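You operate a simulated robot arm through the tools that you are given. There is no shell and no other tool. Be economical: measure what you need, move in short steps, check, and stop when the job is done.

The job below is to be done with a simulated two-armed robot. You get a single attempt, and the scene is never put back.

## Task
Heat the solder pot to 400 and tin the pins of bobbin B2.
Fine: open the damper and flux the pins first; bobbin back on its peg, heater off.
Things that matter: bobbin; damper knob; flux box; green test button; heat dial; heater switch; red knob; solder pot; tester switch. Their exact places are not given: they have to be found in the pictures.

The check looks at the end state, three seconds after you hand in, the way a careful person would. Anything else that was tipped, shoved, dropped, spilled or broken makes it a failure.

## Robot
Two 7-joint arms with fingered hands on one trunk, hanging from a carriage that runs on a rail from [-1922, -46] to [57, 1] (x, y) and turns from -342 to 345 degrees about z. Base frame: it is fixed where the carriage stands at the start and does not move with it; the origin is on the floor, on the carriage's upright axis, x ahead of it, y to its left, z up; the surface under the hand at the start is at about z = 820. Lengths are in mm, angles in degrees, forces in N, time in s.
The left shoulder is at the start at [40, 177, 1253], the right one opposite. With the tool pointing down near the work surface each hand reaches from about 100 to 840 mm from the robot's upright axis, wherever it stands, measured 20 degrees to its own side. Places, roughly: damper knob [700, 400, 1000]; flux box [700, 0, 800]; green test button [700, -400, 900]; heat dial [500, 100, 900]; heater switch [500, 200, 900]; red knob [600, -600, 900]; solder pot [600, 200, 900]; tester switch [600, -400, 900]. Payload 4 kg a hand.
Tool frame (each hand has its own): the origin (TCP) lies between the finger pads and is the grasp point; the fingertips stand 30 mm ahead of it; z points along the fingers, y is the line along which they close. Largest opening 104 mm; the body of the gripper starts 35 mm behind the TCP. The gripper is a hand of 4 fingers: y runs from the thumb to the fingers, the wrist lies at [-15, -104, -178] in the tool frame, and closing takes about 1.5 s.
Orientation is that of the tool frame in the base frame, as [roll, pitch, yaw] about the fixed x, y, z axes, in that order (R = Rz(yaw) Ry(pitch) Rx(roll)). With the fingers straight down and the wrist toward the robot, the tool's x, y and z point along [0, 1, 0], [1, 0, 0] and [0, 0, -1] of the base frame.

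## Interface
- The arms move only by the tool nudge_tool. It takes "left_increments", "right_increments" or both (then of equal length, played together; a hand with none holds still); each is a list of rows, each a list of 6 numbers: the shift along the tool's x, y, z in mm, then the turn, a rotation vector about the tool's x, y, z in degrees. In form: [[x, y, z, rx, ry, rz], ...]. A call has 1 to 10 rows; each row is the pose to reach, as a shift and turn from the pose commanded when the call began, along the tool's axes at that moment. "left_jaw" and "right_jaw" are, for a hand that has rows, the gripper command, from -1 (fully open) to 1 (shut), values between in proportion, set as the call begins (left out, the last holds). A row lasts 0.2 s, in which the tool goes at most 50 mm and 8.6 degrees; a call with a longer step from one row to the next is refused whole, and so is a gripper value outside its range. A pose out of reach is approached as far as the arm can. The call stops where the force on the tool passes 40 N (or 10 N more than at its start, if that is more) or the arm is blocked; 0.2 s more then pass. Each finger travels about 153 mm/s and halts on what it meets, pressing with about 23 N; the grip force reading is that of the motor and also rises with nothing between the fingers. The clock runs only during rows and for 0.2 s after the last one: add rows that repeat a pose to give the fingers time. It gives the time, the measured TCP pose, the force on the tool (base axes), the opening and the grip force at its end, in the units of the frame above (readings bear some noise), with the torque about the TCP (base axes, N m) and any sound that the robot's microphone picked up.
- Cameras (640 x 400 px; columns grow to the right, rows downward): "scene" is now at [232.5, -2.7, 1555.4]; the picture's right is [0.00, -1.00, 0.00], its down [-0.68, -0.00, -0.73] and it looks along [0.73, 0.00, -0.68] (base axes); focal length 258 px, centre (320, 200). "left" rides on the left gripper at [-61, -92, -130] in its tool frame; the picture's right is [-0.81, -0.28, 0.52], its down [0.53, -0.71, 0.46] and it looks along [0.24, 0.64, 0.72] (tool axes); focal length 275 px, centre (320, 200). "right" rides on the right gripper at [61, -92, -130] in its tool frame; the picture's right is [-0.81, 0.28, -0.52], its down [-0.53, -0.71, 0.46] and it looks along [-0.24, 0.64, 0.72] (tool axes); focal length 275 px, centre (320, 200).
- capture(camera): a new picture of that camera. The clock stands still meanwhile.
- move_column(by): slides the trunk up (or, below 0, down) by that many mm; the arms and the scene camera ride with it, the base frame stays. It gives what a move gives, with no picture.
- drive_base(legs): drives the robot by 1 to 6 legs, each [ahead, left, turn to the left] in mm, mm and degrees, along the robot's own axes; the way and the turn of a leg run together, so that a leg with both is an arc; at most 1500 mm and 180 degrees a leg. The arms and the cameras ride along, it lands a little off, and it stops where it bumps. It keeps to its track: a leg is cut to what the track allows. It gives what a move gives.
- move_fingers(index, middle, ring, thumb_bend, thumb_turn, hand): sets how far each is bent, from 0 (flat) to 1 (curled in); at 0.3 the hand is open as for a grip, at 0.7 the pads meet at the TCP. One left out holds its place. A second passes; each finger stops where it meets its share of the squeeze, and holds until it gets a number again. A gripper value or a shape takes the hand back. It gives what a move gives, with no picture; readings hold the bend of each and the force on the fingers (four entries, about 0 where the hand has none), thumb and palm. thumb_turn goes from beside the hand (0) to across from the fingers (1), as for a grip.
- set_grasp(shape, hand): the hand has 4 fingers and takes this shape, open, in about a second: jaw (thumb against the fingers, like two jaws); tri (thumb and two fingers); tip (a fingertip pinch); poke (one finger out to press); point (the index stretched); flat (the hand flat); cup (the hand cupped); fist (a fist). The gripper value then closes the fingers along that shape, each until it touches; the sizes above hold for jaw. It gives what a move gives, with no picture.
- aim_head(pan, tilt): turns the head with the scene camera to pan (to the left, within 86 degrees either way) and tilt (down, from -29 to 69), counted from straight ahead of the robot. It gives what a move gives.
- pixel_to_xyz(camera, pixels): for up to 12 pixels [column, row] of the newest picture of that camera ("zoom" is the newest enlarged one), the place [x, y, z] in the base frame of the surface seen there, good to about 2 mm, but the place of the scene camera against the robot may be out by one fixed shift of up to 18 mm in any direction. The clock stands still meanwhile.
- zoom(camera, box): a new picture of the part [left, top, right, bottom] of that camera's present view, enlarged. The clock stands still meanwhile.
- finish_job(): hands the job in; it is judged then, once.

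Keep the steps short. Do not move on a guess: measure, check each grasp and each placing, and mend mistakes. In all there are 80 turns and 78 pictures (those below and enlarged ones count). Leave the grippers open and the arms clear of the work at the hand-in unless told otherwise, and finish with a single line.

The tools are called as name(argument=value, ...) on one line, values as JSON. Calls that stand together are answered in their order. nudge_tool: Moves the arms, as the interface text tells. Its arguments: {"type":"object","properties":{"left_increments":{"type":"array"},"left_jaw":{"type":"number"},"right_increments":{"type":"array"},"right_jaw":{"type":"number"}},"required":[]} The other tools are called the same way: move_column (by) slides the trunk up or down; set_grasp (shape, hand) gives the hand a shape; move_fingers (index, middle, ring, thumb_bend, thumb_turn, hand) moves the fingers one by one; drive_base (legs) drives the base; aim_head (pan, tilt) turns the head that bears the scene camera; capture (camera) takes a picture; pixel_to_xyz (camera, pixels) gives the place of the surface under pixels of a picture; zoom (camera, box) takes an enlarged picture of a part of a camera's view; finish_job () hands the job in.

At the start:

```text
clock: 0.0
left_tool_pos: [565.2, 293.1, 1357.7]
left_ee_rot: [179.9, -0.1, 90.0]
left_contact_force: [0.8, -0.2, 0.0]
left_wrist_torque: [-0.01, -0.04, 0.0]
left_gripper_width: 103.5
left_grasp_force: 0.2
left_shape: jaw
left_bend: [0.3, 0.3, 0.3, 0.3, 0.98]
left_finger forces: [0.0, 0.1, 0.0, 0.0, 0.0, 0.0]
right_tool_pos: [608.6, -188.4, 1272.0]
right_ee_rot: [-180.0, -0.1, 90.0]
right_contact_force: [-0.8, -0.6, -0.1]
right_wrist_torque: [0.03, -0.01, 0.01]
right_gripper_width: 103.6
right_grasp_force: 0.1
right_shape: jaw
right_bend: [0.3, 0.3, 0.3, 0.3, 0.98]
right_finger forces: [0.0, 0.0, 0.0, 0.0, 0.0, 0.0]
trunk travel left (down, up): [-375.0, 388.0]
robot x, y, heading: [-0.5, 0.4, 0.1]
head pan, tilt: [0.2, 43.1]
```

scene: 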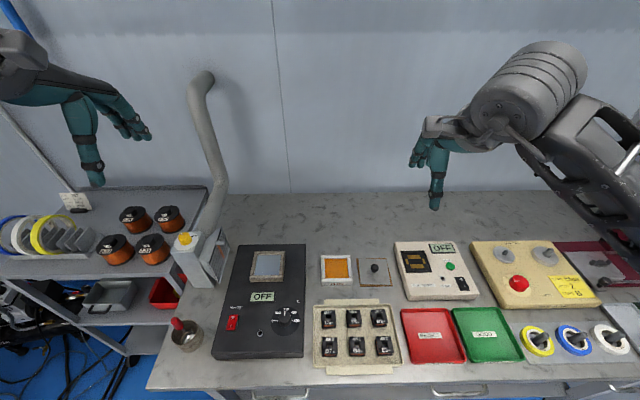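
right: 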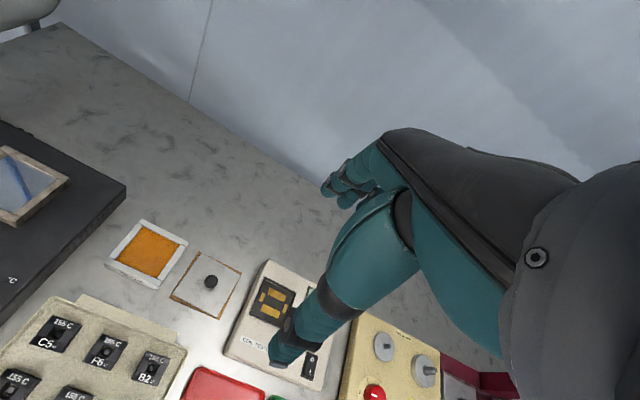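
left: 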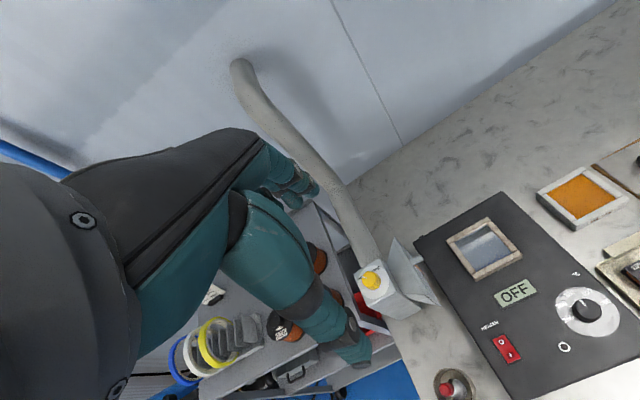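

I see the solder unit at left-centre, an orange flux box, and a bobbin tray. I'll enlarge these areas to read the labels.

zoom(camera="scene", box=[160, 220, 320, 370])

zoom(camera="scene", box=[300, 240, 410, 380])

zoom(camera="left", box=[340, 180, 640, 400])

```text
2.67 times, centred on (240, 295) of scene
```

zoom: 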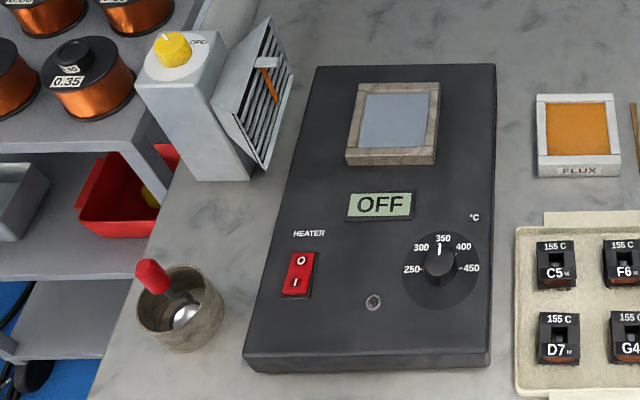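

```text
2.86 times, centred on (355, 310) of scene
```

zoom: 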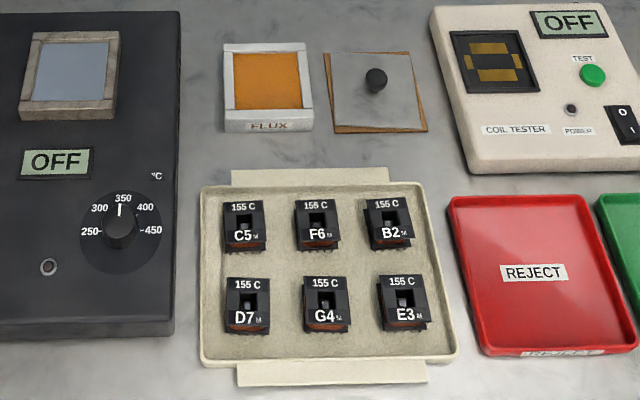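

```text
1.82 times, centred on (490, 290) of left
```

zoom: 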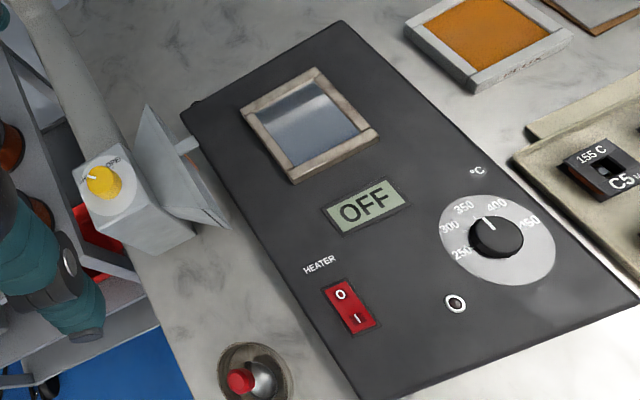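

B2 is the top-right bobbin of the tray. The dial sits at about 345. I'll measure key points from the left hand camera, and next from the scene camera, to find the scene shift.

pixel_to_xyz(camera="zoom", pixels=[[497, 238], [488, 222], [341, 294], [356, 319], [310, 122], [103, 182], [92, 176], [455, 303], [248, 115], [375, 135], [490, 40], [160, 240]])

pixel_to_xyz(camera="scene", pixels=[[379, 318], [353, 318], [336, 268], [268, 265], [285, 314], [232, 322], [374, 268], [185, 239], [385, 345], [328, 320], [320, 345], [400, 290]])

zoom(camera="right", box=[0, 210, 300, 400])

```text
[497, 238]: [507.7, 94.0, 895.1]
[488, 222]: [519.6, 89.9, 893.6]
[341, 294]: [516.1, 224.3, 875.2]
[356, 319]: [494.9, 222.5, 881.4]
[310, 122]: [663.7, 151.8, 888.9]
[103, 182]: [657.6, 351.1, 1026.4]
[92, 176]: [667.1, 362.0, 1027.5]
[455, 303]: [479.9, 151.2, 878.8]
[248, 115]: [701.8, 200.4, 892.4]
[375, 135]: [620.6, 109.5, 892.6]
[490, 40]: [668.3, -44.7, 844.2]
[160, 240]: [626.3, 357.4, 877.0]
```

```text
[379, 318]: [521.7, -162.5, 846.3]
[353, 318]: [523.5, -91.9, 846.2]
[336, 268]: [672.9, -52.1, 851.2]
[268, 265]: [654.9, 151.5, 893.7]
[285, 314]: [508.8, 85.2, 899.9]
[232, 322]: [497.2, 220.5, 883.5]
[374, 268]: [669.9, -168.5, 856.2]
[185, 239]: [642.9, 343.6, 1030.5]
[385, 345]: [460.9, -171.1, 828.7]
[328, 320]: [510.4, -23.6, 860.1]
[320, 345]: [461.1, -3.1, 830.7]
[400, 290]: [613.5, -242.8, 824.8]
```

```text
2.11 times, centred on (150, 305) of right
```

zoom: 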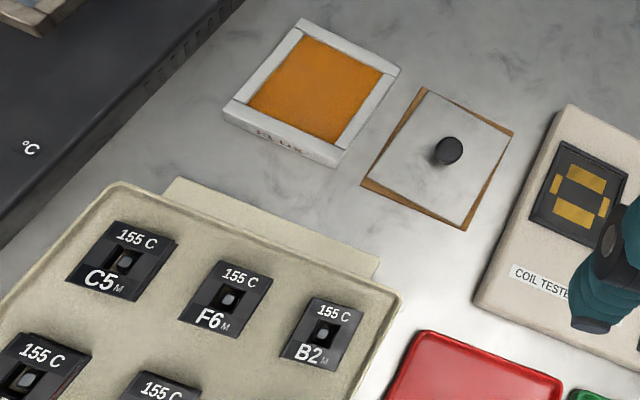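

pixel_to_xyz(camera="zoom", pixels=[[320, 332], [308, 354], [318, 299], [361, 310], [284, 357], [330, 368], [315, 85], [255, 130], [442, 150], [330, 335], [400, 300], [375, 330]])

zoom(camera="left", box=[330, 220, 450, 310])

zoom(camera="scene", box=[160, 220, 240, 290])

zoom(camera="scene", box=[340, 300, 400, 340])

```text
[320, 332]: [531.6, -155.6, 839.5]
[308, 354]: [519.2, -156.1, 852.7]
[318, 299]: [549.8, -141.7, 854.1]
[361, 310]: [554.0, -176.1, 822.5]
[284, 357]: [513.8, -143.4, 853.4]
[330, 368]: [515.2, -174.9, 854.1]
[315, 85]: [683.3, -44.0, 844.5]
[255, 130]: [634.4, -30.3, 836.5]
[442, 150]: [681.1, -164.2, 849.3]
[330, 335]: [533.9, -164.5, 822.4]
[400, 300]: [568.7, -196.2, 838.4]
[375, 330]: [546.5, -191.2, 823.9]
```

```text
4.44 times, centred on (390, 265) of left
```

zoom: 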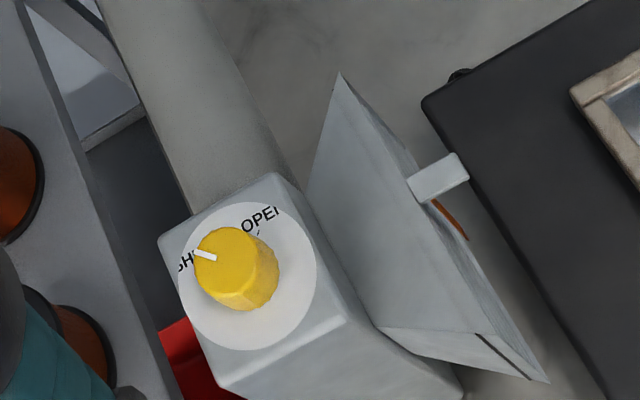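

```text
5.71 times, centred on (200, 255) of scene
```

zoom: 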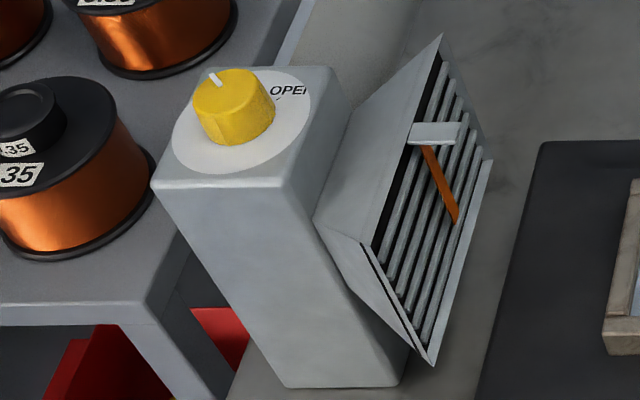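

```text
10.00 times, centred on (370, 320) of scene
```

zoom: 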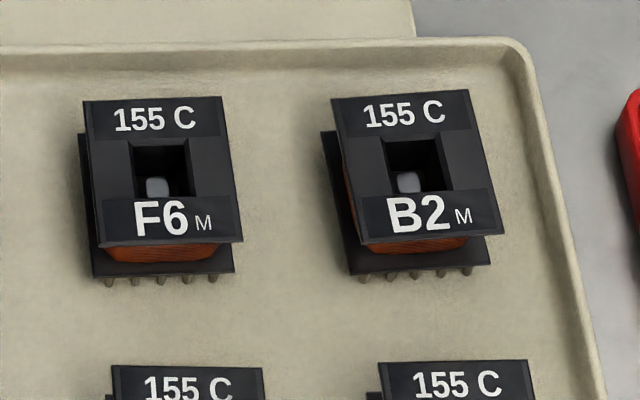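

The bobbins stand with pins down on square pegs, and the damper pointer is on SHUT. Next I bring the left hand nearer the damper knob for a close look.

nudge_tool(left_increments=[[10, 6, 40, 0, 0, 0], [20, 12, 80, 0, 0, 0], [30, 18, 120, 0, 0, 0], [40, 24, 160, 0, 0, 0], [50, 30, 200, 0, 0, 0], [57, 35, 235, 0, 0, 0]])

capture(camera="left")

```text
clock: 1.4
left_tool_pos: [601.7, 351.3, 1120.5]
left_ee_rot: [-179.9, 0.0, 90.0]
left_contact_force: [-0.3, 0.0, 0.3]
left_wrist_torque: [-0.03, 0.03, 0.01]
left_gripper_width: 103.6
left_grasp_force: 0.0
left_shape: jaw
left_bend: [0.3, 0.3, 0.3, 0.3, 0.98]
left_finger forces: [0.1, 0.0, 0.1, 0.0, 0.0, 0.0]
right_tool_pos: [607.6, -186.8, 1272.2]
right_ee_rot: [-179.9, 0.0, 90.1]
right_contact_force: [0.4, -0.5, -0.3]
right_wrist_torque: [0.01, 0.02, -0.04]
right_gripper_width: 103.5
right_grasp_force: 0.0
right_shape: jaw
right_bend: [0.3, 0.3, 0.3, 0.3, 0.98]
right_finger forces: [0.0, 0.0, 0.0, 0.0, 0.1, 0.0]
trunk travel left (down, up): [-375.0, 388.0]
robot x, y, heading: [1.4, -0.6, 0.2]
head pan, tilt: [0.2, 43.1]
```

```text
67 pictures are left
```

left: 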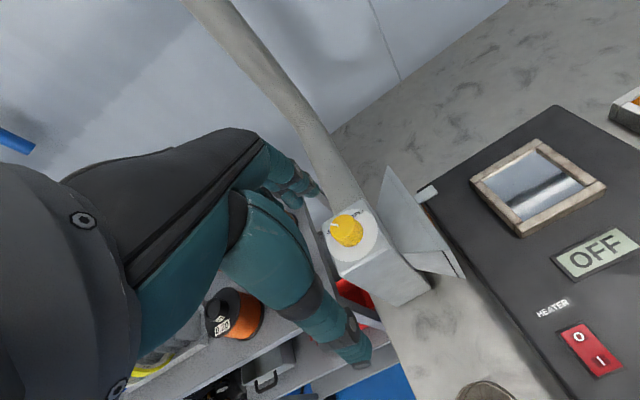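

zoom(camera="left", box=[310, 195, 390, 245])

pixel_to_xyz(camera="left", pixels=[[347, 228], [332, 227], [360, 236], [343, 217], [350, 246], [372, 245], [350, 262], [387, 268], [310, 190], [350, 350]])

```text
8.00 times, centred on (350, 220) of left
```

zoom: 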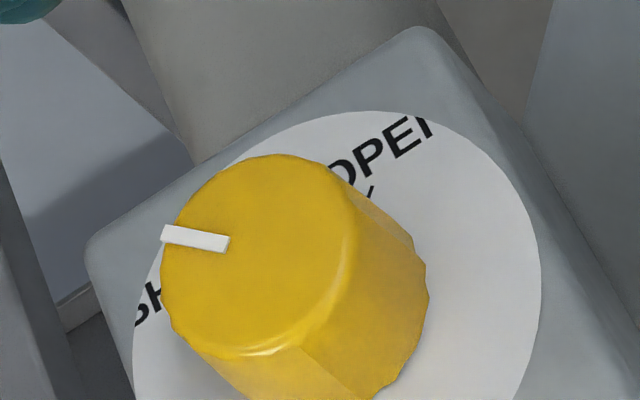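

```text
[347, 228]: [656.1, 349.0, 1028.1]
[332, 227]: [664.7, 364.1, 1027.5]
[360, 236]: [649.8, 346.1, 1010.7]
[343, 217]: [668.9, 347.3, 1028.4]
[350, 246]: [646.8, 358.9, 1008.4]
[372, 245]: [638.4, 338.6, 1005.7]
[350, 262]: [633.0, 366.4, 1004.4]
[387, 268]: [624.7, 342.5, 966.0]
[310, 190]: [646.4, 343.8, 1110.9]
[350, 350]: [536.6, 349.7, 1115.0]
```

pixel_to_xyz(camera="zoom", pixels=[[262, 255], [170, 236], [225, 243], [370, 188], [350, 215], [280, 160], [170, 300], [255, 350], [320, 310], [430, 118], [535, 270], [400, 390]])

```text
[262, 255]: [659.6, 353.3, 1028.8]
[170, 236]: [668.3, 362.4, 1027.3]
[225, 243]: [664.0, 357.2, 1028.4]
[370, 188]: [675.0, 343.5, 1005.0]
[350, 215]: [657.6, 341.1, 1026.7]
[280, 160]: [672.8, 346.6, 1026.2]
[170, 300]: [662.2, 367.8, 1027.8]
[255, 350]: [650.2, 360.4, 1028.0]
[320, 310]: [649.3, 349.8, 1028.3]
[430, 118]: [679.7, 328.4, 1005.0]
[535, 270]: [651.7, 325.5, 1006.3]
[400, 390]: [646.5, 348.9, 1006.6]
```

Knob centre is about (660, 354), top z 1028, pointer at +45°, OPEN tick about -40°. I check the pipe clearance behind it.

pixel_to_xyz(camera="left", pixels=[[340, 190], [325, 160], [345, 170], [300, 110], [362, 205], [330, 205], [390, 175]])

nudge_tool(left_increments=[[0, 10, 0, 0, 0, -8], [0, 20, 0, 0, 0, -16], [1, 30, 0, 0, 0, -24], [2, 40, 0, 0, 0, -32], [3, 50, 0, 0, 0, -40], [3, 58, 0, 0, 0, -45], [3, 58, 0, 0, 0, -45]], left_jaw=-0.2)

capture(camera="left")

```text
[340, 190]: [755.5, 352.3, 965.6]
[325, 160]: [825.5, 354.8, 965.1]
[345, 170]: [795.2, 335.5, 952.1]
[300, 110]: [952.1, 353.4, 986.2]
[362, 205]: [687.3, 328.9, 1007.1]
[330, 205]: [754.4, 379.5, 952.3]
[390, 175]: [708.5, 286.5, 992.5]
```

```text
clock: 3.0
left_tool_pos: [657.8, 355.0, 1122.4]
left_ee_rot: [180.0, 0.0, 135.2]
left_contact_force: [-0.3, -0.2, -1.1]
left_wrist_torque: [0.01, 0.01, -0.04]
left_gripper_width: 63.0
left_grasp_force: 0.1
left_shape: jaw
left_bend: [0.29, 0.4, 0.37, 0.64, 1.0]
left_finger forces: [0.1, 0.0, 0.0, 0.0, 0.0, 0.0]
right_tool_pos: [607.4, -188.1, 1271.8]
right_ee_rot: [-179.9, 0.0, 90.0]
right_contact_force: [-0.1, -0.6, -0.5]
right_wrist_torque: [-0.05, 0.03, 0.0]
right_gripper_width: 103.8
right_grasp_force: 0.1
right_shape: jaw
right_bend: [0.3, 0.3, 0.3, 0.3, 0.98]
right_finger forces: [0.0, 0.0, 0.0, 0.1, 0.0, 0.0]
trunk travel left (down, up): [-375.0, 388.0]
robot x, y, heading: [1.4, 1.7, 0.0]
head pan, tilt: [0.2, 43.1]
```

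```text
65 pictures are left
```

left: 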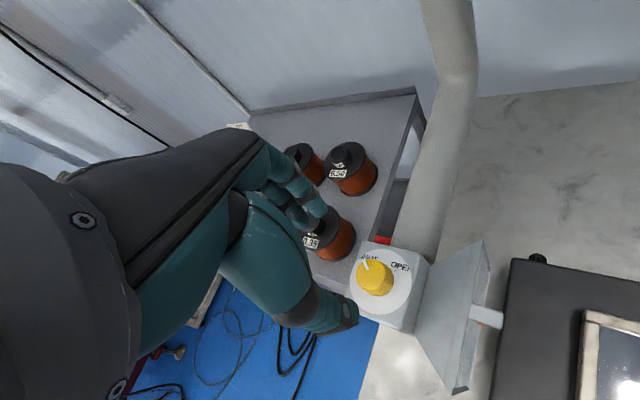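

The hand is centred over the knob with 63 mm opening. I descend so that the fingertips sit just above the dial plate.

nudge_tool(left_increments=[[-1, 0, 25, 0, 0, 0], [-2, 1, 50, 0, 0, 0], [-2, 1, 70, 0, 0, 0], [-2, 1, 80, 0, 0, 0]])

capture(camera="left")

```text
clock: 4.0
left_tool_pos: [657.8, 352.3, 1042.4]
left_ee_rot: [-180.0, 0.1, 135.1]
left_contact_force: [0.2, 0.4, 0.3]
left_wrist_torque: [0.0, 0.01, -0.02]
left_gripper_width: 62.8
left_grasp_force: 0.0
left_shape: jaw
left_bend: [0.29, 0.4, 0.37, 0.64, 1.0]
left_finger forces: [0.1, 0.0, 0.1, 0.0, 0.0, 0.1]
right_tool_pos: [608.6, -188.2, 1271.5]
right_ee_rot: [-180.0, 0.0, 90.0]
right_contact_force: [-0.2, -0.7, -0.9]
right_wrist_torque: [0.03, 0.02, 0.01]
right_gripper_width: 103.7
right_grasp_force: 0.0
right_shape: jaw
right_bend: [0.3, 0.3, 0.3, 0.3, 0.98]
right_finger forces: [0.0, 0.0, 0.0, 0.1, 0.0, 0.0]
trunk travel left (down, up): [-375.0, 388.0]
robot x, y, heading: [-2.2, 2.1, 0.1]
head pan, tilt: [0.2, 43.1]
```

```text
64 pictures are left
```

left: 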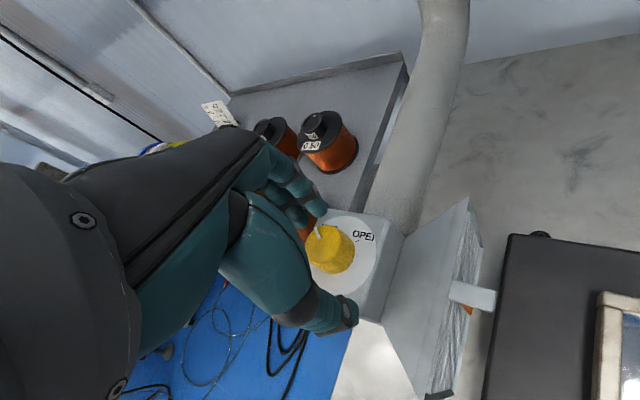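

The knob lies between thumb and fingers. I close on it.

nudge_tool(left_increments=[[0, 2, 4, 0, 0, 0], [0, 2, 4, 0, 0, 0], [0, 2, 4, 0, 0, 0], [0, 2, 4, 0, 0, 0], [0, 2, 4, 0, 0, 0], [0, 2, 4, 0, 0, 0], [0, 2, 4, 0, 0, 0]], left_jaw=1)

capture(camera="left")

```text
clock: 5.6
left_tool_pos: [660.7, 352.8, 1038.6]
left_ee_rot: [179.9, 0.0, 134.9]
left_contact_force: [-4.7, -1.5, 8.5]
left_wrist_torque: [-0.02, 0.09, 0.0]
left_gripper_width: 22.8
left_grasp_force: 22.8
left_shape: jaw
left_bend: [0.74, 0.58, 0.61, 0.75, 1.0]
left_finger forces: [11.3, 6.3, 0.0, 0.0, 21.9, 0.0]
right_tool_pos: [607.5, -186.8, 1272.5]
right_ee_rot: [-179.9, 0.0, 89.9]
right_contact_force: [0.4, -0.6, -0.4]
right_wrist_torque: [0.01, 0.0, -0.01]
right_gripper_width: 103.6
right_grasp_force: 0.0
right_shape: jaw
right_bend: [0.3, 0.3, 0.3, 0.3, 0.98]
right_finger forces: [0.2, 0.0, 0.1, 0.0, 0.0, 0.0]
trunk travel left (down, up): [-375.0, 388.0]
robot x, y, heading: [-3.5, 4.9, 0.1]
head pan, tilt: [0.2, 43.1]
```

```text
63 pictures are left
```

left: 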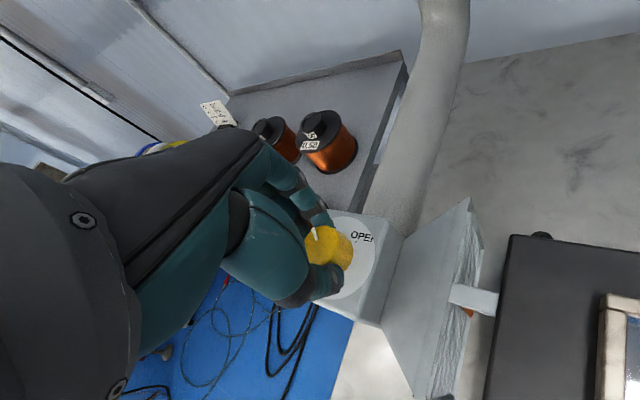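

Knob held (22 N). I turn clockwise up to 85°.

nudge_tool(left_increments=[[0, 0, 0, 0, 0, 8.5], [0, 0, 0, 0, 0, 17], [0, 0, 0, 0, 0, 25.5], [0, 0, 0, 0, 0, 34], [0, 0, 0, 0, 0, 42.5], [0, 0, 0, 0, 0, 51], [0, 0, 0, 0, 0, 59.5], [0, 0, 0, 0, 0, 68], [0, 0, 0, 0, 0, 76.5], [0, 0, 0, 0, 0, 85]])

capture(camera="left")

zoom(camera="scene", box=[160, 200, 260, 290])

```text
clock: 7.8
left_tool_pos: [663.2, 355.7, 1038.7]
left_ee_rot: [180.0, -0.1, 49.9]
left_contact_force: [0.8, 8.7, 8.8]
left_wrist_torque: [0.19, -0.04, 0.06]
left_gripper_width: 22.9
left_grasp_force: 23.4
left_shape: jaw
left_bend: [0.74, 0.58, 0.61, 0.75, 1.0]
left_finger forces: [11.1, 9.0, 0.0, 0.0, 24.6, 0.0]
right_tool_pos: [610.1, -185.6, 1271.6]
right_ee_rot: [180.0, -0.1, 90.0]
right_contact_force: [-0.5, -0.3, -0.2]
right_wrist_torque: [0.02, 0.01, -0.01]
right_gripper_width: 103.5
right_grasp_force: 0.2
right_shape: jaw
right_bend: [0.3, 0.3, 0.3, 0.3, 0.98]
right_finger forces: [0.1, 0.0, 0.0, 0.0, 0.0, 0.0]
trunk travel left (down, up): [-375.0, 388.0]
robot x, y, heading: [0.8, 1.0, -0.1]
head pan, tilt: [0.2, 43.1]
```

```text
62 pictures are left
```

left: 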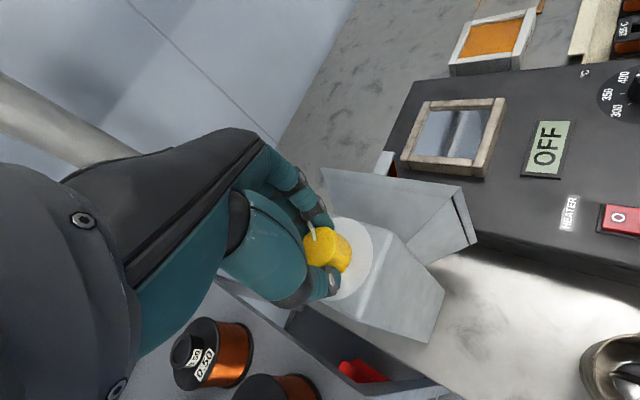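

```text
4.44 times, centred on (210, 245) of scene
```

zoom: 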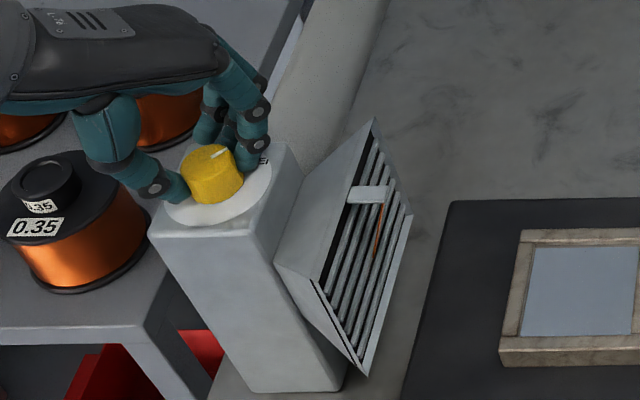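

The knob turned with the hand. I add 6° toward OPEN, then release and rise.

nudge_tool(left_increments=[[0, 0, 0, 0, 0, 6], [0, 0, 0, 0, 0, 6]])

nudge_tool(left_increments=[[0, 0, 0, 0, 0, 0], [0, 0, 0, 0, 0, 0], [0, 0, 0, 0, 0, 0], [0, 0, 0, 0, 0, 0], [0, 0, -40, 0, 0, 0], [0, 0, -80, 0, 0, 0], [-20, -30, -100, 0, 0, 0]], left_jaw=-0.2)

capture(camera="left")

zoom(camera="scene", box=[160, 200, 260, 290])

```text
clock: 8.4
left_tool_pos: [662.6, 358.0, 1039.6]
left_ee_rot: [-179.9, -0.1, 43.9]
left_contact_force: [5.5, 13.7, 5.7]
left_wrist_torque: [0.27, -0.13, 0.18]
left_gripper_width: 22.5
left_grasp_force: 22.9
left_shape: jaw
left_bend: [0.74, 0.59, 0.61, 0.75, 1.0]
left_finger forces: [11.8, 9.0, 0.0, 0.0, 23.5, 0.0]
right_tool_pos: [608.4, -185.3, 1270.5]
right_ee_rot: [179.9, -0.1, 90.0]
right_contact_force: [-0.6, 0.3, 0.2]
right_wrist_torque: [0.01, -0.01, -0.05]
right_gripper_width: 103.4
right_grasp_force: 0.1
right_shape: jaw
right_bend: [0.3, 0.3, 0.3, 0.3, 0.98]
right_finger forces: [0.0, 0.0, 0.0, 0.1, 0.0, 0.0]
trunk travel left (down, up): [-375.0, 388.0]
robot x, y, heading: [0.6, 0.9, -0.1]
head pan, tilt: [0.2, 43.1]
```

```text
clock: 10.0
left_tool_pos: [624.3, 361.4, 1139.7]
left_ee_rot: [-179.9, 0.1, 44.0]
left_contact_force: [0.1, -0.4, -0.6]
left_wrist_torque: [-0.01, -0.04, -0.03]
left_gripper_width: 62.1
left_grasp_force: 0.1
left_shape: jaw
left_bend: [0.29, 0.41, 0.37, 0.65, 1.0]
left_finger forces: [0.1, 0.0, 0.1, 0.0, 0.0, 0.1]
right_tool_pos: [607.3, -186.8, 1270.5]
right_ee_rot: [-180.0, -0.1, 90.1]
right_contact_force: [-0.1, -0.3, 1.3]
right_wrist_torque: [0.0, 0.01, 0.0]
right_gripper_width: 103.5
right_grasp_force: 0.0
right_shape: jaw
right_bend: [0.3, 0.3, 0.3, 0.3, 0.98]
right_finger forces: [0.0, 0.0, 0.2, 0.1, 0.0, 0.1]
trunk travel left (down, up): [-375.0, 388.0]
robot x, y, heading: [0.4, -0.1, -0.1]
head pan, tilt: [0.2, 43.1]
```

```text
60 pictures are left
```

left: 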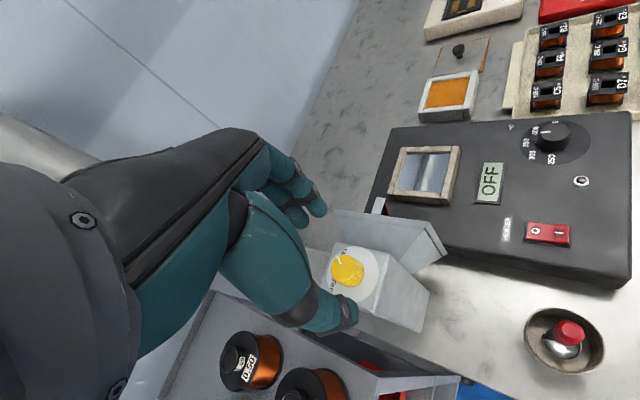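

```text
4.44 times, centred on (210, 245) of scene
```

zoom: 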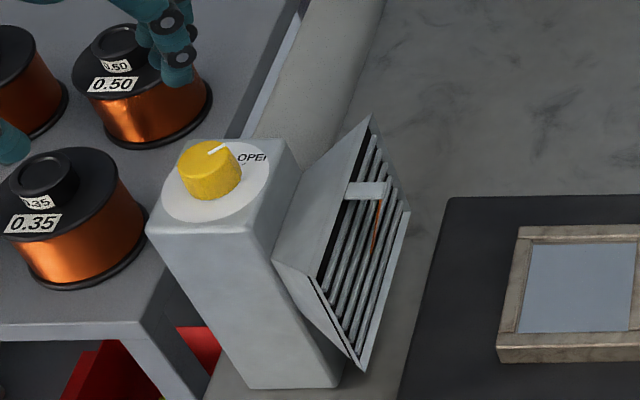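

zoom(camera="left", box=[310, 235, 390, 305])

pixel_to_xyz(camera="left", pixels=[[347, 271], [341, 258], [343, 247], [343, 252]])

```text
5.71 times, centred on (350, 270) of left
```

zoom: 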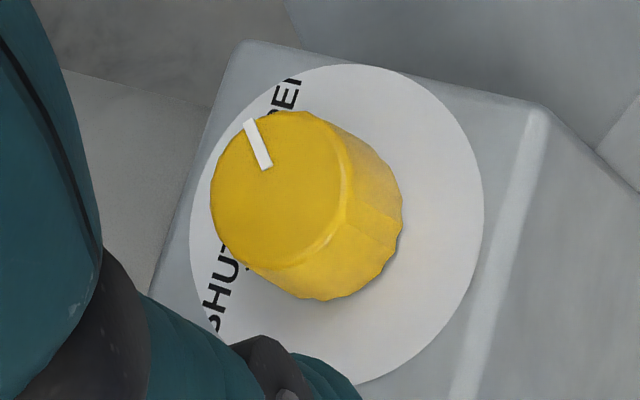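

```text
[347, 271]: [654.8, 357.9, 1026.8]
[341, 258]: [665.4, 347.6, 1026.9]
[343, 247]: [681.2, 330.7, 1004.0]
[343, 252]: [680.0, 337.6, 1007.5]
```

pixel_to_xyz(camera="zoom", pixels=[[249, 122], [267, 168], [288, 95], [277, 108], [215, 300], [240, 262], [278, 190]])

```text
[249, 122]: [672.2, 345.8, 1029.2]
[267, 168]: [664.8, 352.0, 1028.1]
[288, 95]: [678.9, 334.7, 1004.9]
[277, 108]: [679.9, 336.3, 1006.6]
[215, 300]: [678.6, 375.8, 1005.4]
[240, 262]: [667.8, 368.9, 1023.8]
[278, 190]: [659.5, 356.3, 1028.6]
```

The pointer is about -40°, OPEN centre near -46°. I regrip and turn a little further to be sure of a full opening.

nudge_tool(left_increments=[[21, 30, 0, 0, 0, -6], [21, 30, 40, 0, 0, -6], [21, 30, 80, 0, 0, -6], [21, 30, 101, 0, 0, -6]])

nudge_tool(left_increments=[[0, 0, 0, 0, 0, 0], [0, 0, 0, 0, 0, 0], [0, 0, 0, 0, 0, 0], [0, 0, 0, 0, 0, 0], [0, 0, 0, 0, 0, 4], [0, 0, 0, 0, 0, 8], [0, 0, 0, 0, 0, 12], [0, 0, 0, 0, 0, 16], [0, 0, 0, 0, 0, 16]], left_jaw=1)

capture(camera="left")

```text
clock: 11.0
left_tool_pos: [661.6, 354.7, 1038.8]
left_ee_rot: [179.9, 0.1, 50.0]
left_contact_force: [-0.5, 0.6, 0.5]
left_wrist_torque: [0.0, 0.05, -0.01]
left_gripper_width: 62.2
left_grasp_force: 0.1
left_shape: jaw
left_bend: [0.29, 0.41, 0.37, 0.65, 1.0]
left_finger forces: [0.1, 0.0, 0.1, 0.1, 0.1, 0.0]
right_tool_pos: [607.7, -187.2, 1271.2]
right_ee_rot: [-180.0, 0.0, 89.9]
right_contact_force: [0.2, -0.1, -0.8]
right_wrist_torque: [-0.02, -0.02, -0.02]
right_gripper_width: 103.5
right_grasp_force: 0.1
right_shape: jaw
right_bend: [0.3, 0.3, 0.3, 0.3, 0.98]
right_finger forces: [0.0, 0.0, 0.0, 0.0, 0.0, 0.0]
trunk travel left (down, up): [-375.0, 388.0]
robot x, y, heading: [2.2, 0.0, 0.0]
head pan, tilt: [0.2, 43.1]
```

```text
clock: 13.0
left_tool_pos: [663.9, 356.7, 1037.2]
left_ee_rot: [180.0, -0.2, 34.0]
left_contact_force: [1.2, 4.7, 5.6]
left_wrist_torque: [0.08, -0.05, 0.15]
left_gripper_width: 21.7
left_grasp_force: 23.5
left_shape: jaw
left_bend: [0.73, 0.6, 0.64, 0.75, 0.99]
left_finger forces: [11.9, 8.4, 0.1, 0.0, 22.3, 0.0]
right_tool_pos: [608.9, -186.8, 1272.8]
right_ee_rot: [179.9, 0.0, 90.0]
right_contact_force: [-1.0, 0.1, -0.6]
right_wrist_torque: [0.02, -0.03, 0.01]
right_gripper_width: 103.4
right_grasp_force: 0.2
right_shape: jaw
right_bend: [0.3, 0.3, 0.3, 0.3, 0.98]
right_finger forces: [0.0, 0.0, 0.0, 0.1, 0.1, 0.0]
trunk travel left (down, up): [-375.0, 388.0]
robot x, y, heading: [-0.5, -1.5, -0.1]
head pan, tilt: [0.2, 43.1]
```

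```text
57 pictures are left
```

left: 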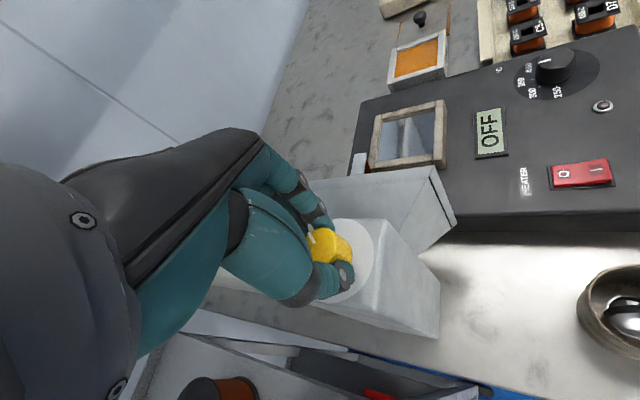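

nudge_tool(left_increments=[[0, 0, 0, 0, 0, 0], [0, 0, 0, 0, 0, 0], [0, 0, 0, 0, 0, 0], [0, 0, 0, 0, 0, 0], [0, 0, -40, 0, 0, 0], [0, 0, -80, 0, 0, 0], [-15, -20, -110, 0, 0, -8], [-30, -40, -110, 0, 0, -16]], left_jaw=-0.2)

zoom(camera="left", box=[310, 215, 410, 305])

zoom(camera="scene", box=[160, 220, 240, 290])

```text
clock: 14.8
left_tool_pos: [615.5, 371.2, 1147.0]
left_ee_rot: [-179.9, 0.1, 50.0]
left_contact_force: [0.9, 0.3, 0.6]
left_wrist_torque: [-0.03, -0.01, 0.02]
left_gripper_width: 62.4
left_grasp_force: 0.1
left_shape: jaw
left_bend: [0.29, 0.4, 0.37, 0.65, 1.0]
left_finger forces: [0.0, 0.1, 0.1, 0.1, 0.0, 0.0]
right_tool_pos: [607.0, -186.8, 1270.9]
right_ee_rot: [180.0, 0.0, 90.0]
right_contact_force: [0.0, 0.1, -0.1]
right_wrist_torque: [-0.01, 0.03, -0.04]
right_gripper_width: 103.8
right_grasp_force: 0.1
right_shape: jaw
right_bend: [0.3, 0.3, 0.3, 0.3, 0.98]
right_finger forces: [0.0, 0.0, 0.0, 0.1, 0.0, 0.0]
trunk travel left (down, up): [-375.0, 388.0]
robot x, y, heading: [-1.6, 1.7, 0.1]
head pan, tilt: [0.2, 43.1]
```

```text
4.44 times, centred on (360, 260) of left
```

zoom: 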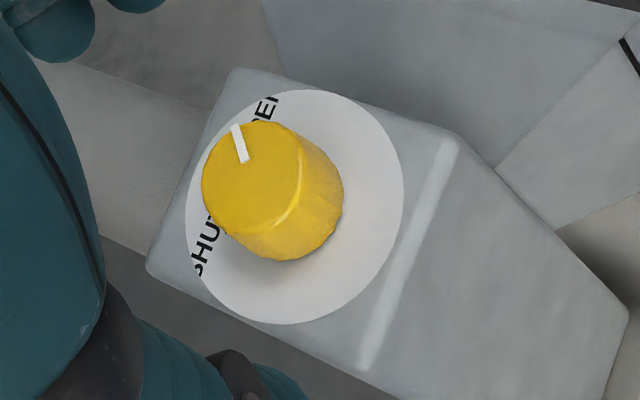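

```text
5.71 times, centred on (200, 255) of scene
```

zoom: 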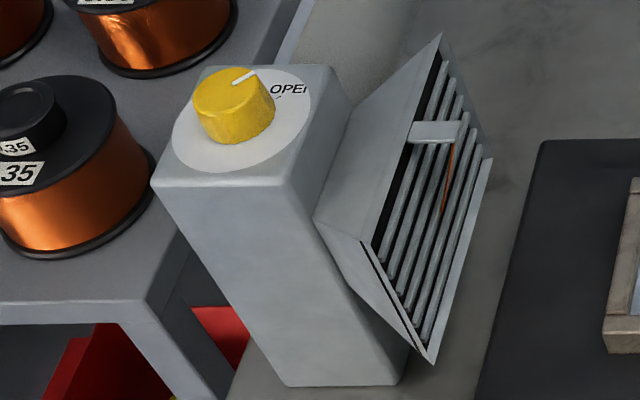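

The damper is at OPEN and the orange streamer is now drawn in. Next I go over to the heat dial with the left hand.

nudge_tool(left_increments=[[-39, 7, 0, 0, 0, -5], [-78, 14, 10, 0, 0, -10], [-117, 21, 30, 0, 0, -15], [-156, 29, 50, 0, 0, -20], [-196, 36, 70, 0, 0, -25], [-235, 43, 90, 0, 0, -30], [-274, 51, 115, 0, 0, -35], [-314, 58, 137, 0, 0, -40]])

capture(camera="left")

```text
clock: 16.6
left_tool_pos: [459.3, 91.2, 1006.8]
left_ee_rot: [180.0, 0.1, 90.0]
left_contact_force: [0.3, 0.0, -0.2]
left_wrist_torque: [0.01, -0.01, 0.01]
left_gripper_width: 62.3
left_grasp_force: 0.0
left_shape: jaw
left_bend: [0.29, 0.41, 0.37, 0.65, 1.0]
left_finger forces: [0.0, 0.0, 0.0, 0.1, 0.1, 0.0]
right_tool_pos: [608.2, -189.2, 1271.1]
right_ee_rot: [-179.9, -0.1, 90.0]
right_contact_force: [0.5, -0.3, 0.8]
right_wrist_torque: [0.03, 0.01, 0.02]
right_gripper_width: 103.5
right_grasp_force: 0.0
right_shape: jaw
right_bend: [0.3, 0.3, 0.3, 0.3, 0.98]
right_finger forces: [0.0, 0.0, 0.0, 0.0, 0.1, 0.1]
trunk travel left (down, up): [-375.0, 388.0]
robot x, y, heading: [-1.4, 1.3, -0.0]
head pan, tilt: [0.2, 43.1]
```

```text
54 pictures are left
```

left: 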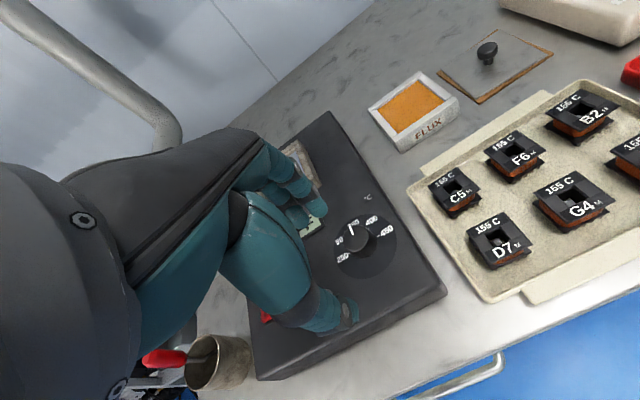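

zoom(camera="left", box=[320, 190, 420, 290])

```text
4.00 times, centred on (370, 240) of left
```

zoom: 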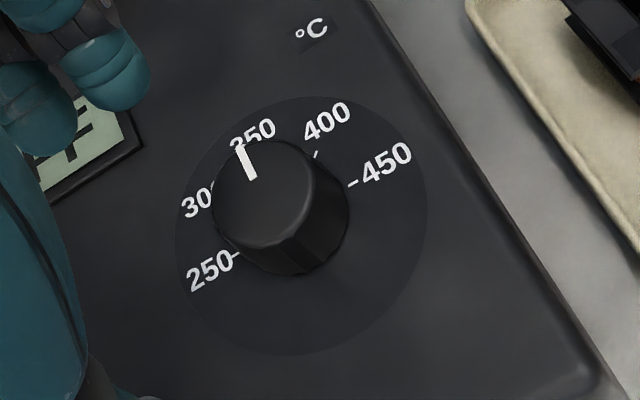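

pixel_to_xyz(camera="zoom", pixels=[[240, 147], [252, 177], [216, 205], [305, 170], [312, 195], [265, 240], [317, 153], [352, 184], [237, 255], [180, 225], [423, 215], [300, 353]])

```text
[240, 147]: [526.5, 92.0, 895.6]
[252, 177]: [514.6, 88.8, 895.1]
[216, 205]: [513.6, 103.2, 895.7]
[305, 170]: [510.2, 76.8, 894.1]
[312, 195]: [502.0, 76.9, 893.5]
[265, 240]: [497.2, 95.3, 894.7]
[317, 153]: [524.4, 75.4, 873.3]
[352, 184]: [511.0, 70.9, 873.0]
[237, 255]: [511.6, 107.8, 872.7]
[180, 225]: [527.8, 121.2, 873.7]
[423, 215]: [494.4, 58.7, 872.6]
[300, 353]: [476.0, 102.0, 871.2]
```

Dial centre about (510.5, 89.5), top z 895; 400 lies at -45° and the pointer at about +10°. I move over it, turned 25° back, and go down.

nudge_tool(left_increments=[[-1, 25, 0, 0, 0, -8], [-2, 51, 10, 0, 0, -16], [-2, 51, 40, 0, 0, -24], [-2, 51, 80, 0, 0, -25], [-2, 51, 100, 0, 0, -25]])

nudge_tool(left_increments=[[0, 0, 0, 0, 0, 0], [0, 0, 0, 0, 0, 0], [0, 0, 0, 0, 0, 0], [0, 0, 0, 0, 0, 0], [0, 0, 0, 0, 0, 0], [0, 0, 0, 0, 0, 0]], left_jaw=1)

capture(camera="left")

```text
clock: 17.8
left_tool_pos: [509.0, 91.3, 907.8]
left_ee_rot: [-179.9, 0.0, 115.1]
left_contact_force: [0.8, -1.0, 0.1]
left_wrist_torque: [0.02, 0.02, -0.02]
left_gripper_width: 62.2
left_grasp_force: 0.0
left_shape: jaw
left_bend: [0.29, 0.41, 0.37, 0.65, 1.0]
left_finger forces: [0.0, 0.0, 0.0, 0.1, 0.0, 0.1]
right_tool_pos: [608.3, -187.4, 1271.7]
right_ee_rot: [180.0, 0.0, 90.0]
right_contact_force: [-0.2, -0.7, 0.5]
right_wrist_torque: [0.01, -0.02, -0.01]
right_gripper_width: 103.4
right_grasp_force: 0.1
right_shape: jaw
right_bend: [0.3, 0.3, 0.3, 0.3, 0.98]
right_finger forces: [0.1, 0.1, 0.0, 0.0, 0.0, 0.1]
trunk travel left (down, up): [-375.0, 388.0]
robot x, y, heading: [1.1, -0.5, -0.0]
head pan, tilt: [0.2, 43.1]
```

```text
clock: 19.2
left_tool_pos: [507.4, 92.2, 907.7]
left_ee_rot: [-180.0, 0.0, 115.0]
left_contact_force: [-1.4, 1.3, -1.8]
left_wrist_torque: [0.03, 0.01, 0.02]
left_gripper_width: 22.7
left_grasp_force: 23.7
left_shape: jaw
left_bend: [0.74, 0.58, 0.61, 0.75, 1.0]
left_finger forces: [11.9, 5.8, 0.0, 0.1, 19.3, 0.0]
right_tool_pos: [607.7, -187.4, 1271.3]
right_ee_rot: [-180.0, -0.1, 90.0]
right_contact_force: [-0.2, 0.6, 0.1]
right_wrist_torque: [0.02, 0.02, -0.01]
right_gripper_width: 103.9
right_grasp_force: 0.1
right_shape: jaw
right_bend: [0.3, 0.3, 0.3, 0.3, 0.98]
right_finger forces: [0.1, 0.0, 0.1, 0.1, 0.0, 0.1]
trunk travel left (down, up): [-375.0, 388.0]
robot x, y, heading: [4.1, 0.3, 0.0]
head pan, tilt: [0.2, 43.1]
```

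```text
52 pictures are left
```

left: 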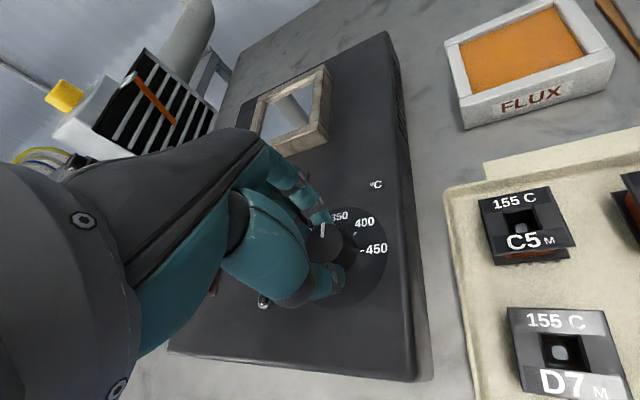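

Gripped. I turn 52° clockwise.

nudge_tool(left_increments=[[0, 0, 0, 0, 0, 8], [0, 0, 0, 0, 0, 16], [0, 0, 0, 0, 0, 24], [0, 0, 0, 0, 0, 32], [0, 0, 0, 0, 0, 40], [0, 0, 0, 0, 0, 48], [0, 0, 0, 0, 0, 52], [0, 0, 0, 0, 0, 52]])

zoom(camera="left", box=[270, 170, 410, 300])

zoom(camera="scene", box=[210, 280, 310, 350])

```text
clock: 21.0
left_tool_pos: [508.7, 94.2, 908.9]
left_ee_rot: [-179.9, -0.1, 63.0]
left_contact_force: [8.2, 6.9, -13.0]
left_wrist_torque: [0.1, -0.22, 0.07]
left_gripper_width: 22.1
left_grasp_force: 22.4
left_shape: jaw
left_bend: [0.74, 0.58, 0.61, 0.75, 1.0]
left_finger forces: [11.9, 10.4, 0.0, 0.0, 17.3, 0.0]
right_tool_pos: [608.9, -186.3, 1271.8]
right_ee_rot: [180.0, -0.1, 90.0]
right_contact_force: [0.2, 0.4, 0.0]
right_wrist_torque: [-0.03, 0.02, 0.01]
right_gripper_width: 103.5
right_grasp_force: 0.1
right_shape: jaw
right_bend: [0.3, 0.3, 0.3, 0.3, 0.98]
right_finger forces: [0.0, 0.0, 0.0, 0.0, 0.0, 0.0]
trunk travel left (down, up): [-375.0, 388.0]
robot x, y, heading: [-1.5, -0.7, 0.0]
head pan, tilt: [0.2, 43.1]
```

```text
3.08 times, centred on (340, 235) of left
```

zoom: 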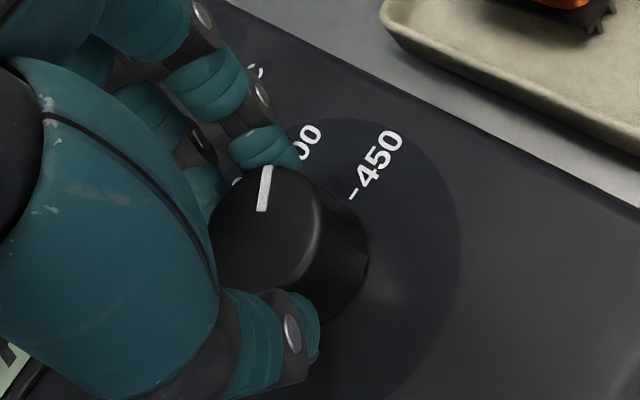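

```text
5.71 times, centred on (260, 315) of scene
```

zoom: 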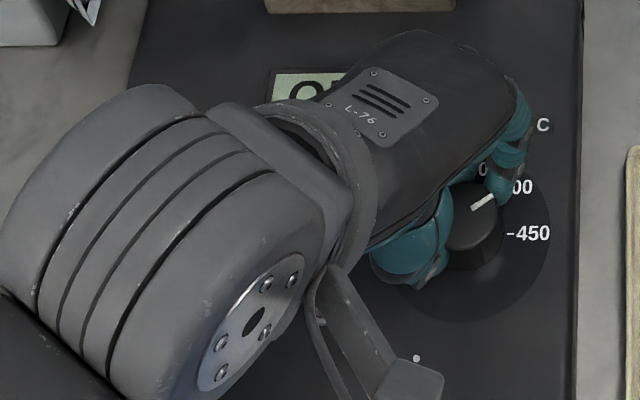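

nudge_tool(left_increments=[[0, 0, 0, 0, 0, 0], [0, 0, 0, 0, 0, 0], [0, 0, 0, 0, 0, 0], [0, 0, 0, 0, 0, 0], [0, 0, -40, 0, 0, 0], [0, 0, -80, 0, 0, 0], [-10, -25, -100, 0, 0, -8], [-20, -50, -100, 0, 0, -16]], left_jaw=-0.2)

zoom(camera="left", box=[310, 180, 430, 290])

```text
clock: 22.8
left_tool_pos: [456.7, 96.5, 1009.3]
left_ee_rot: [180.0, 0.0, 79.1]
left_contact_force: [0.8, 0.6, -0.2]
left_wrist_torque: [-0.01, 0.0, 0.01]
left_gripper_width: 62.2
left_grasp_force: 0.0
left_shape: jaw
left_bend: [0.29, 0.41, 0.37, 0.65, 1.0]
left_finger forces: [0.1, 0.1, 0.0, 0.1, 0.0, 0.1]
right_tool_pos: [606.0, -187.3, 1272.5]
right_ee_rot: [179.9, 0.0, 90.0]
right_contact_force: [-0.6, -0.4, 0.4]
right_wrist_torque: [-0.04, 0.03, 0.01]
right_gripper_width: 103.7
right_grasp_force: 0.0
right_shape: jaw
right_bend: [0.3, 0.3, 0.3, 0.3, 0.98]
right_finger forces: [0.0, 0.1, 0.0, 0.0, 0.0, 0.0]
trunk travel left (down, up): [-375.0, 388.0]
robot x, y, heading: [1.1, 1.4, 0.1]
head pan, tilt: [0.2, 43.1]
```

```text
3.64 times, centred on (370, 235) of left
```

zoom: 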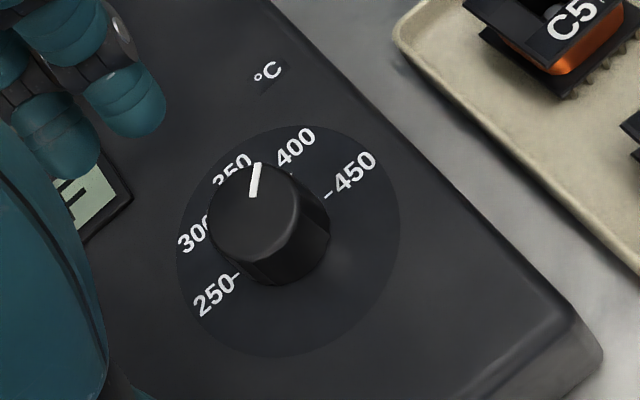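

pixel_to_xyz(camera="zoom", pixels=[[258, 165], [252, 196], [212, 215], [297, 197], [262, 250], [230, 178], [328, 193], [237, 275], [293, 175]])

zoom(camera="scene", box=[260, 290, 310, 340])

```text
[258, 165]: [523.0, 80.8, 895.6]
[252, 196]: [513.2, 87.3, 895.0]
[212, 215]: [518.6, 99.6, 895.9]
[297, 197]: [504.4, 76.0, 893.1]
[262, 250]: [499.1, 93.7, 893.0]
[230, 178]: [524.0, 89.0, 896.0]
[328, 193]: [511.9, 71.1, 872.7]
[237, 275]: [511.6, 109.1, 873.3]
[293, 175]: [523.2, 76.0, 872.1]
```

```text
8.00 times, centred on (285, 315) of scene
```

zoom: 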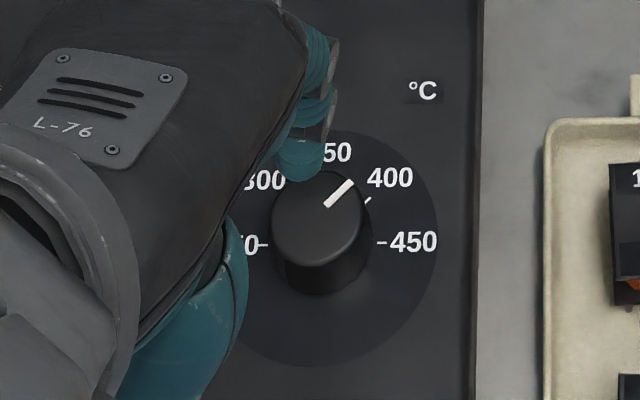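

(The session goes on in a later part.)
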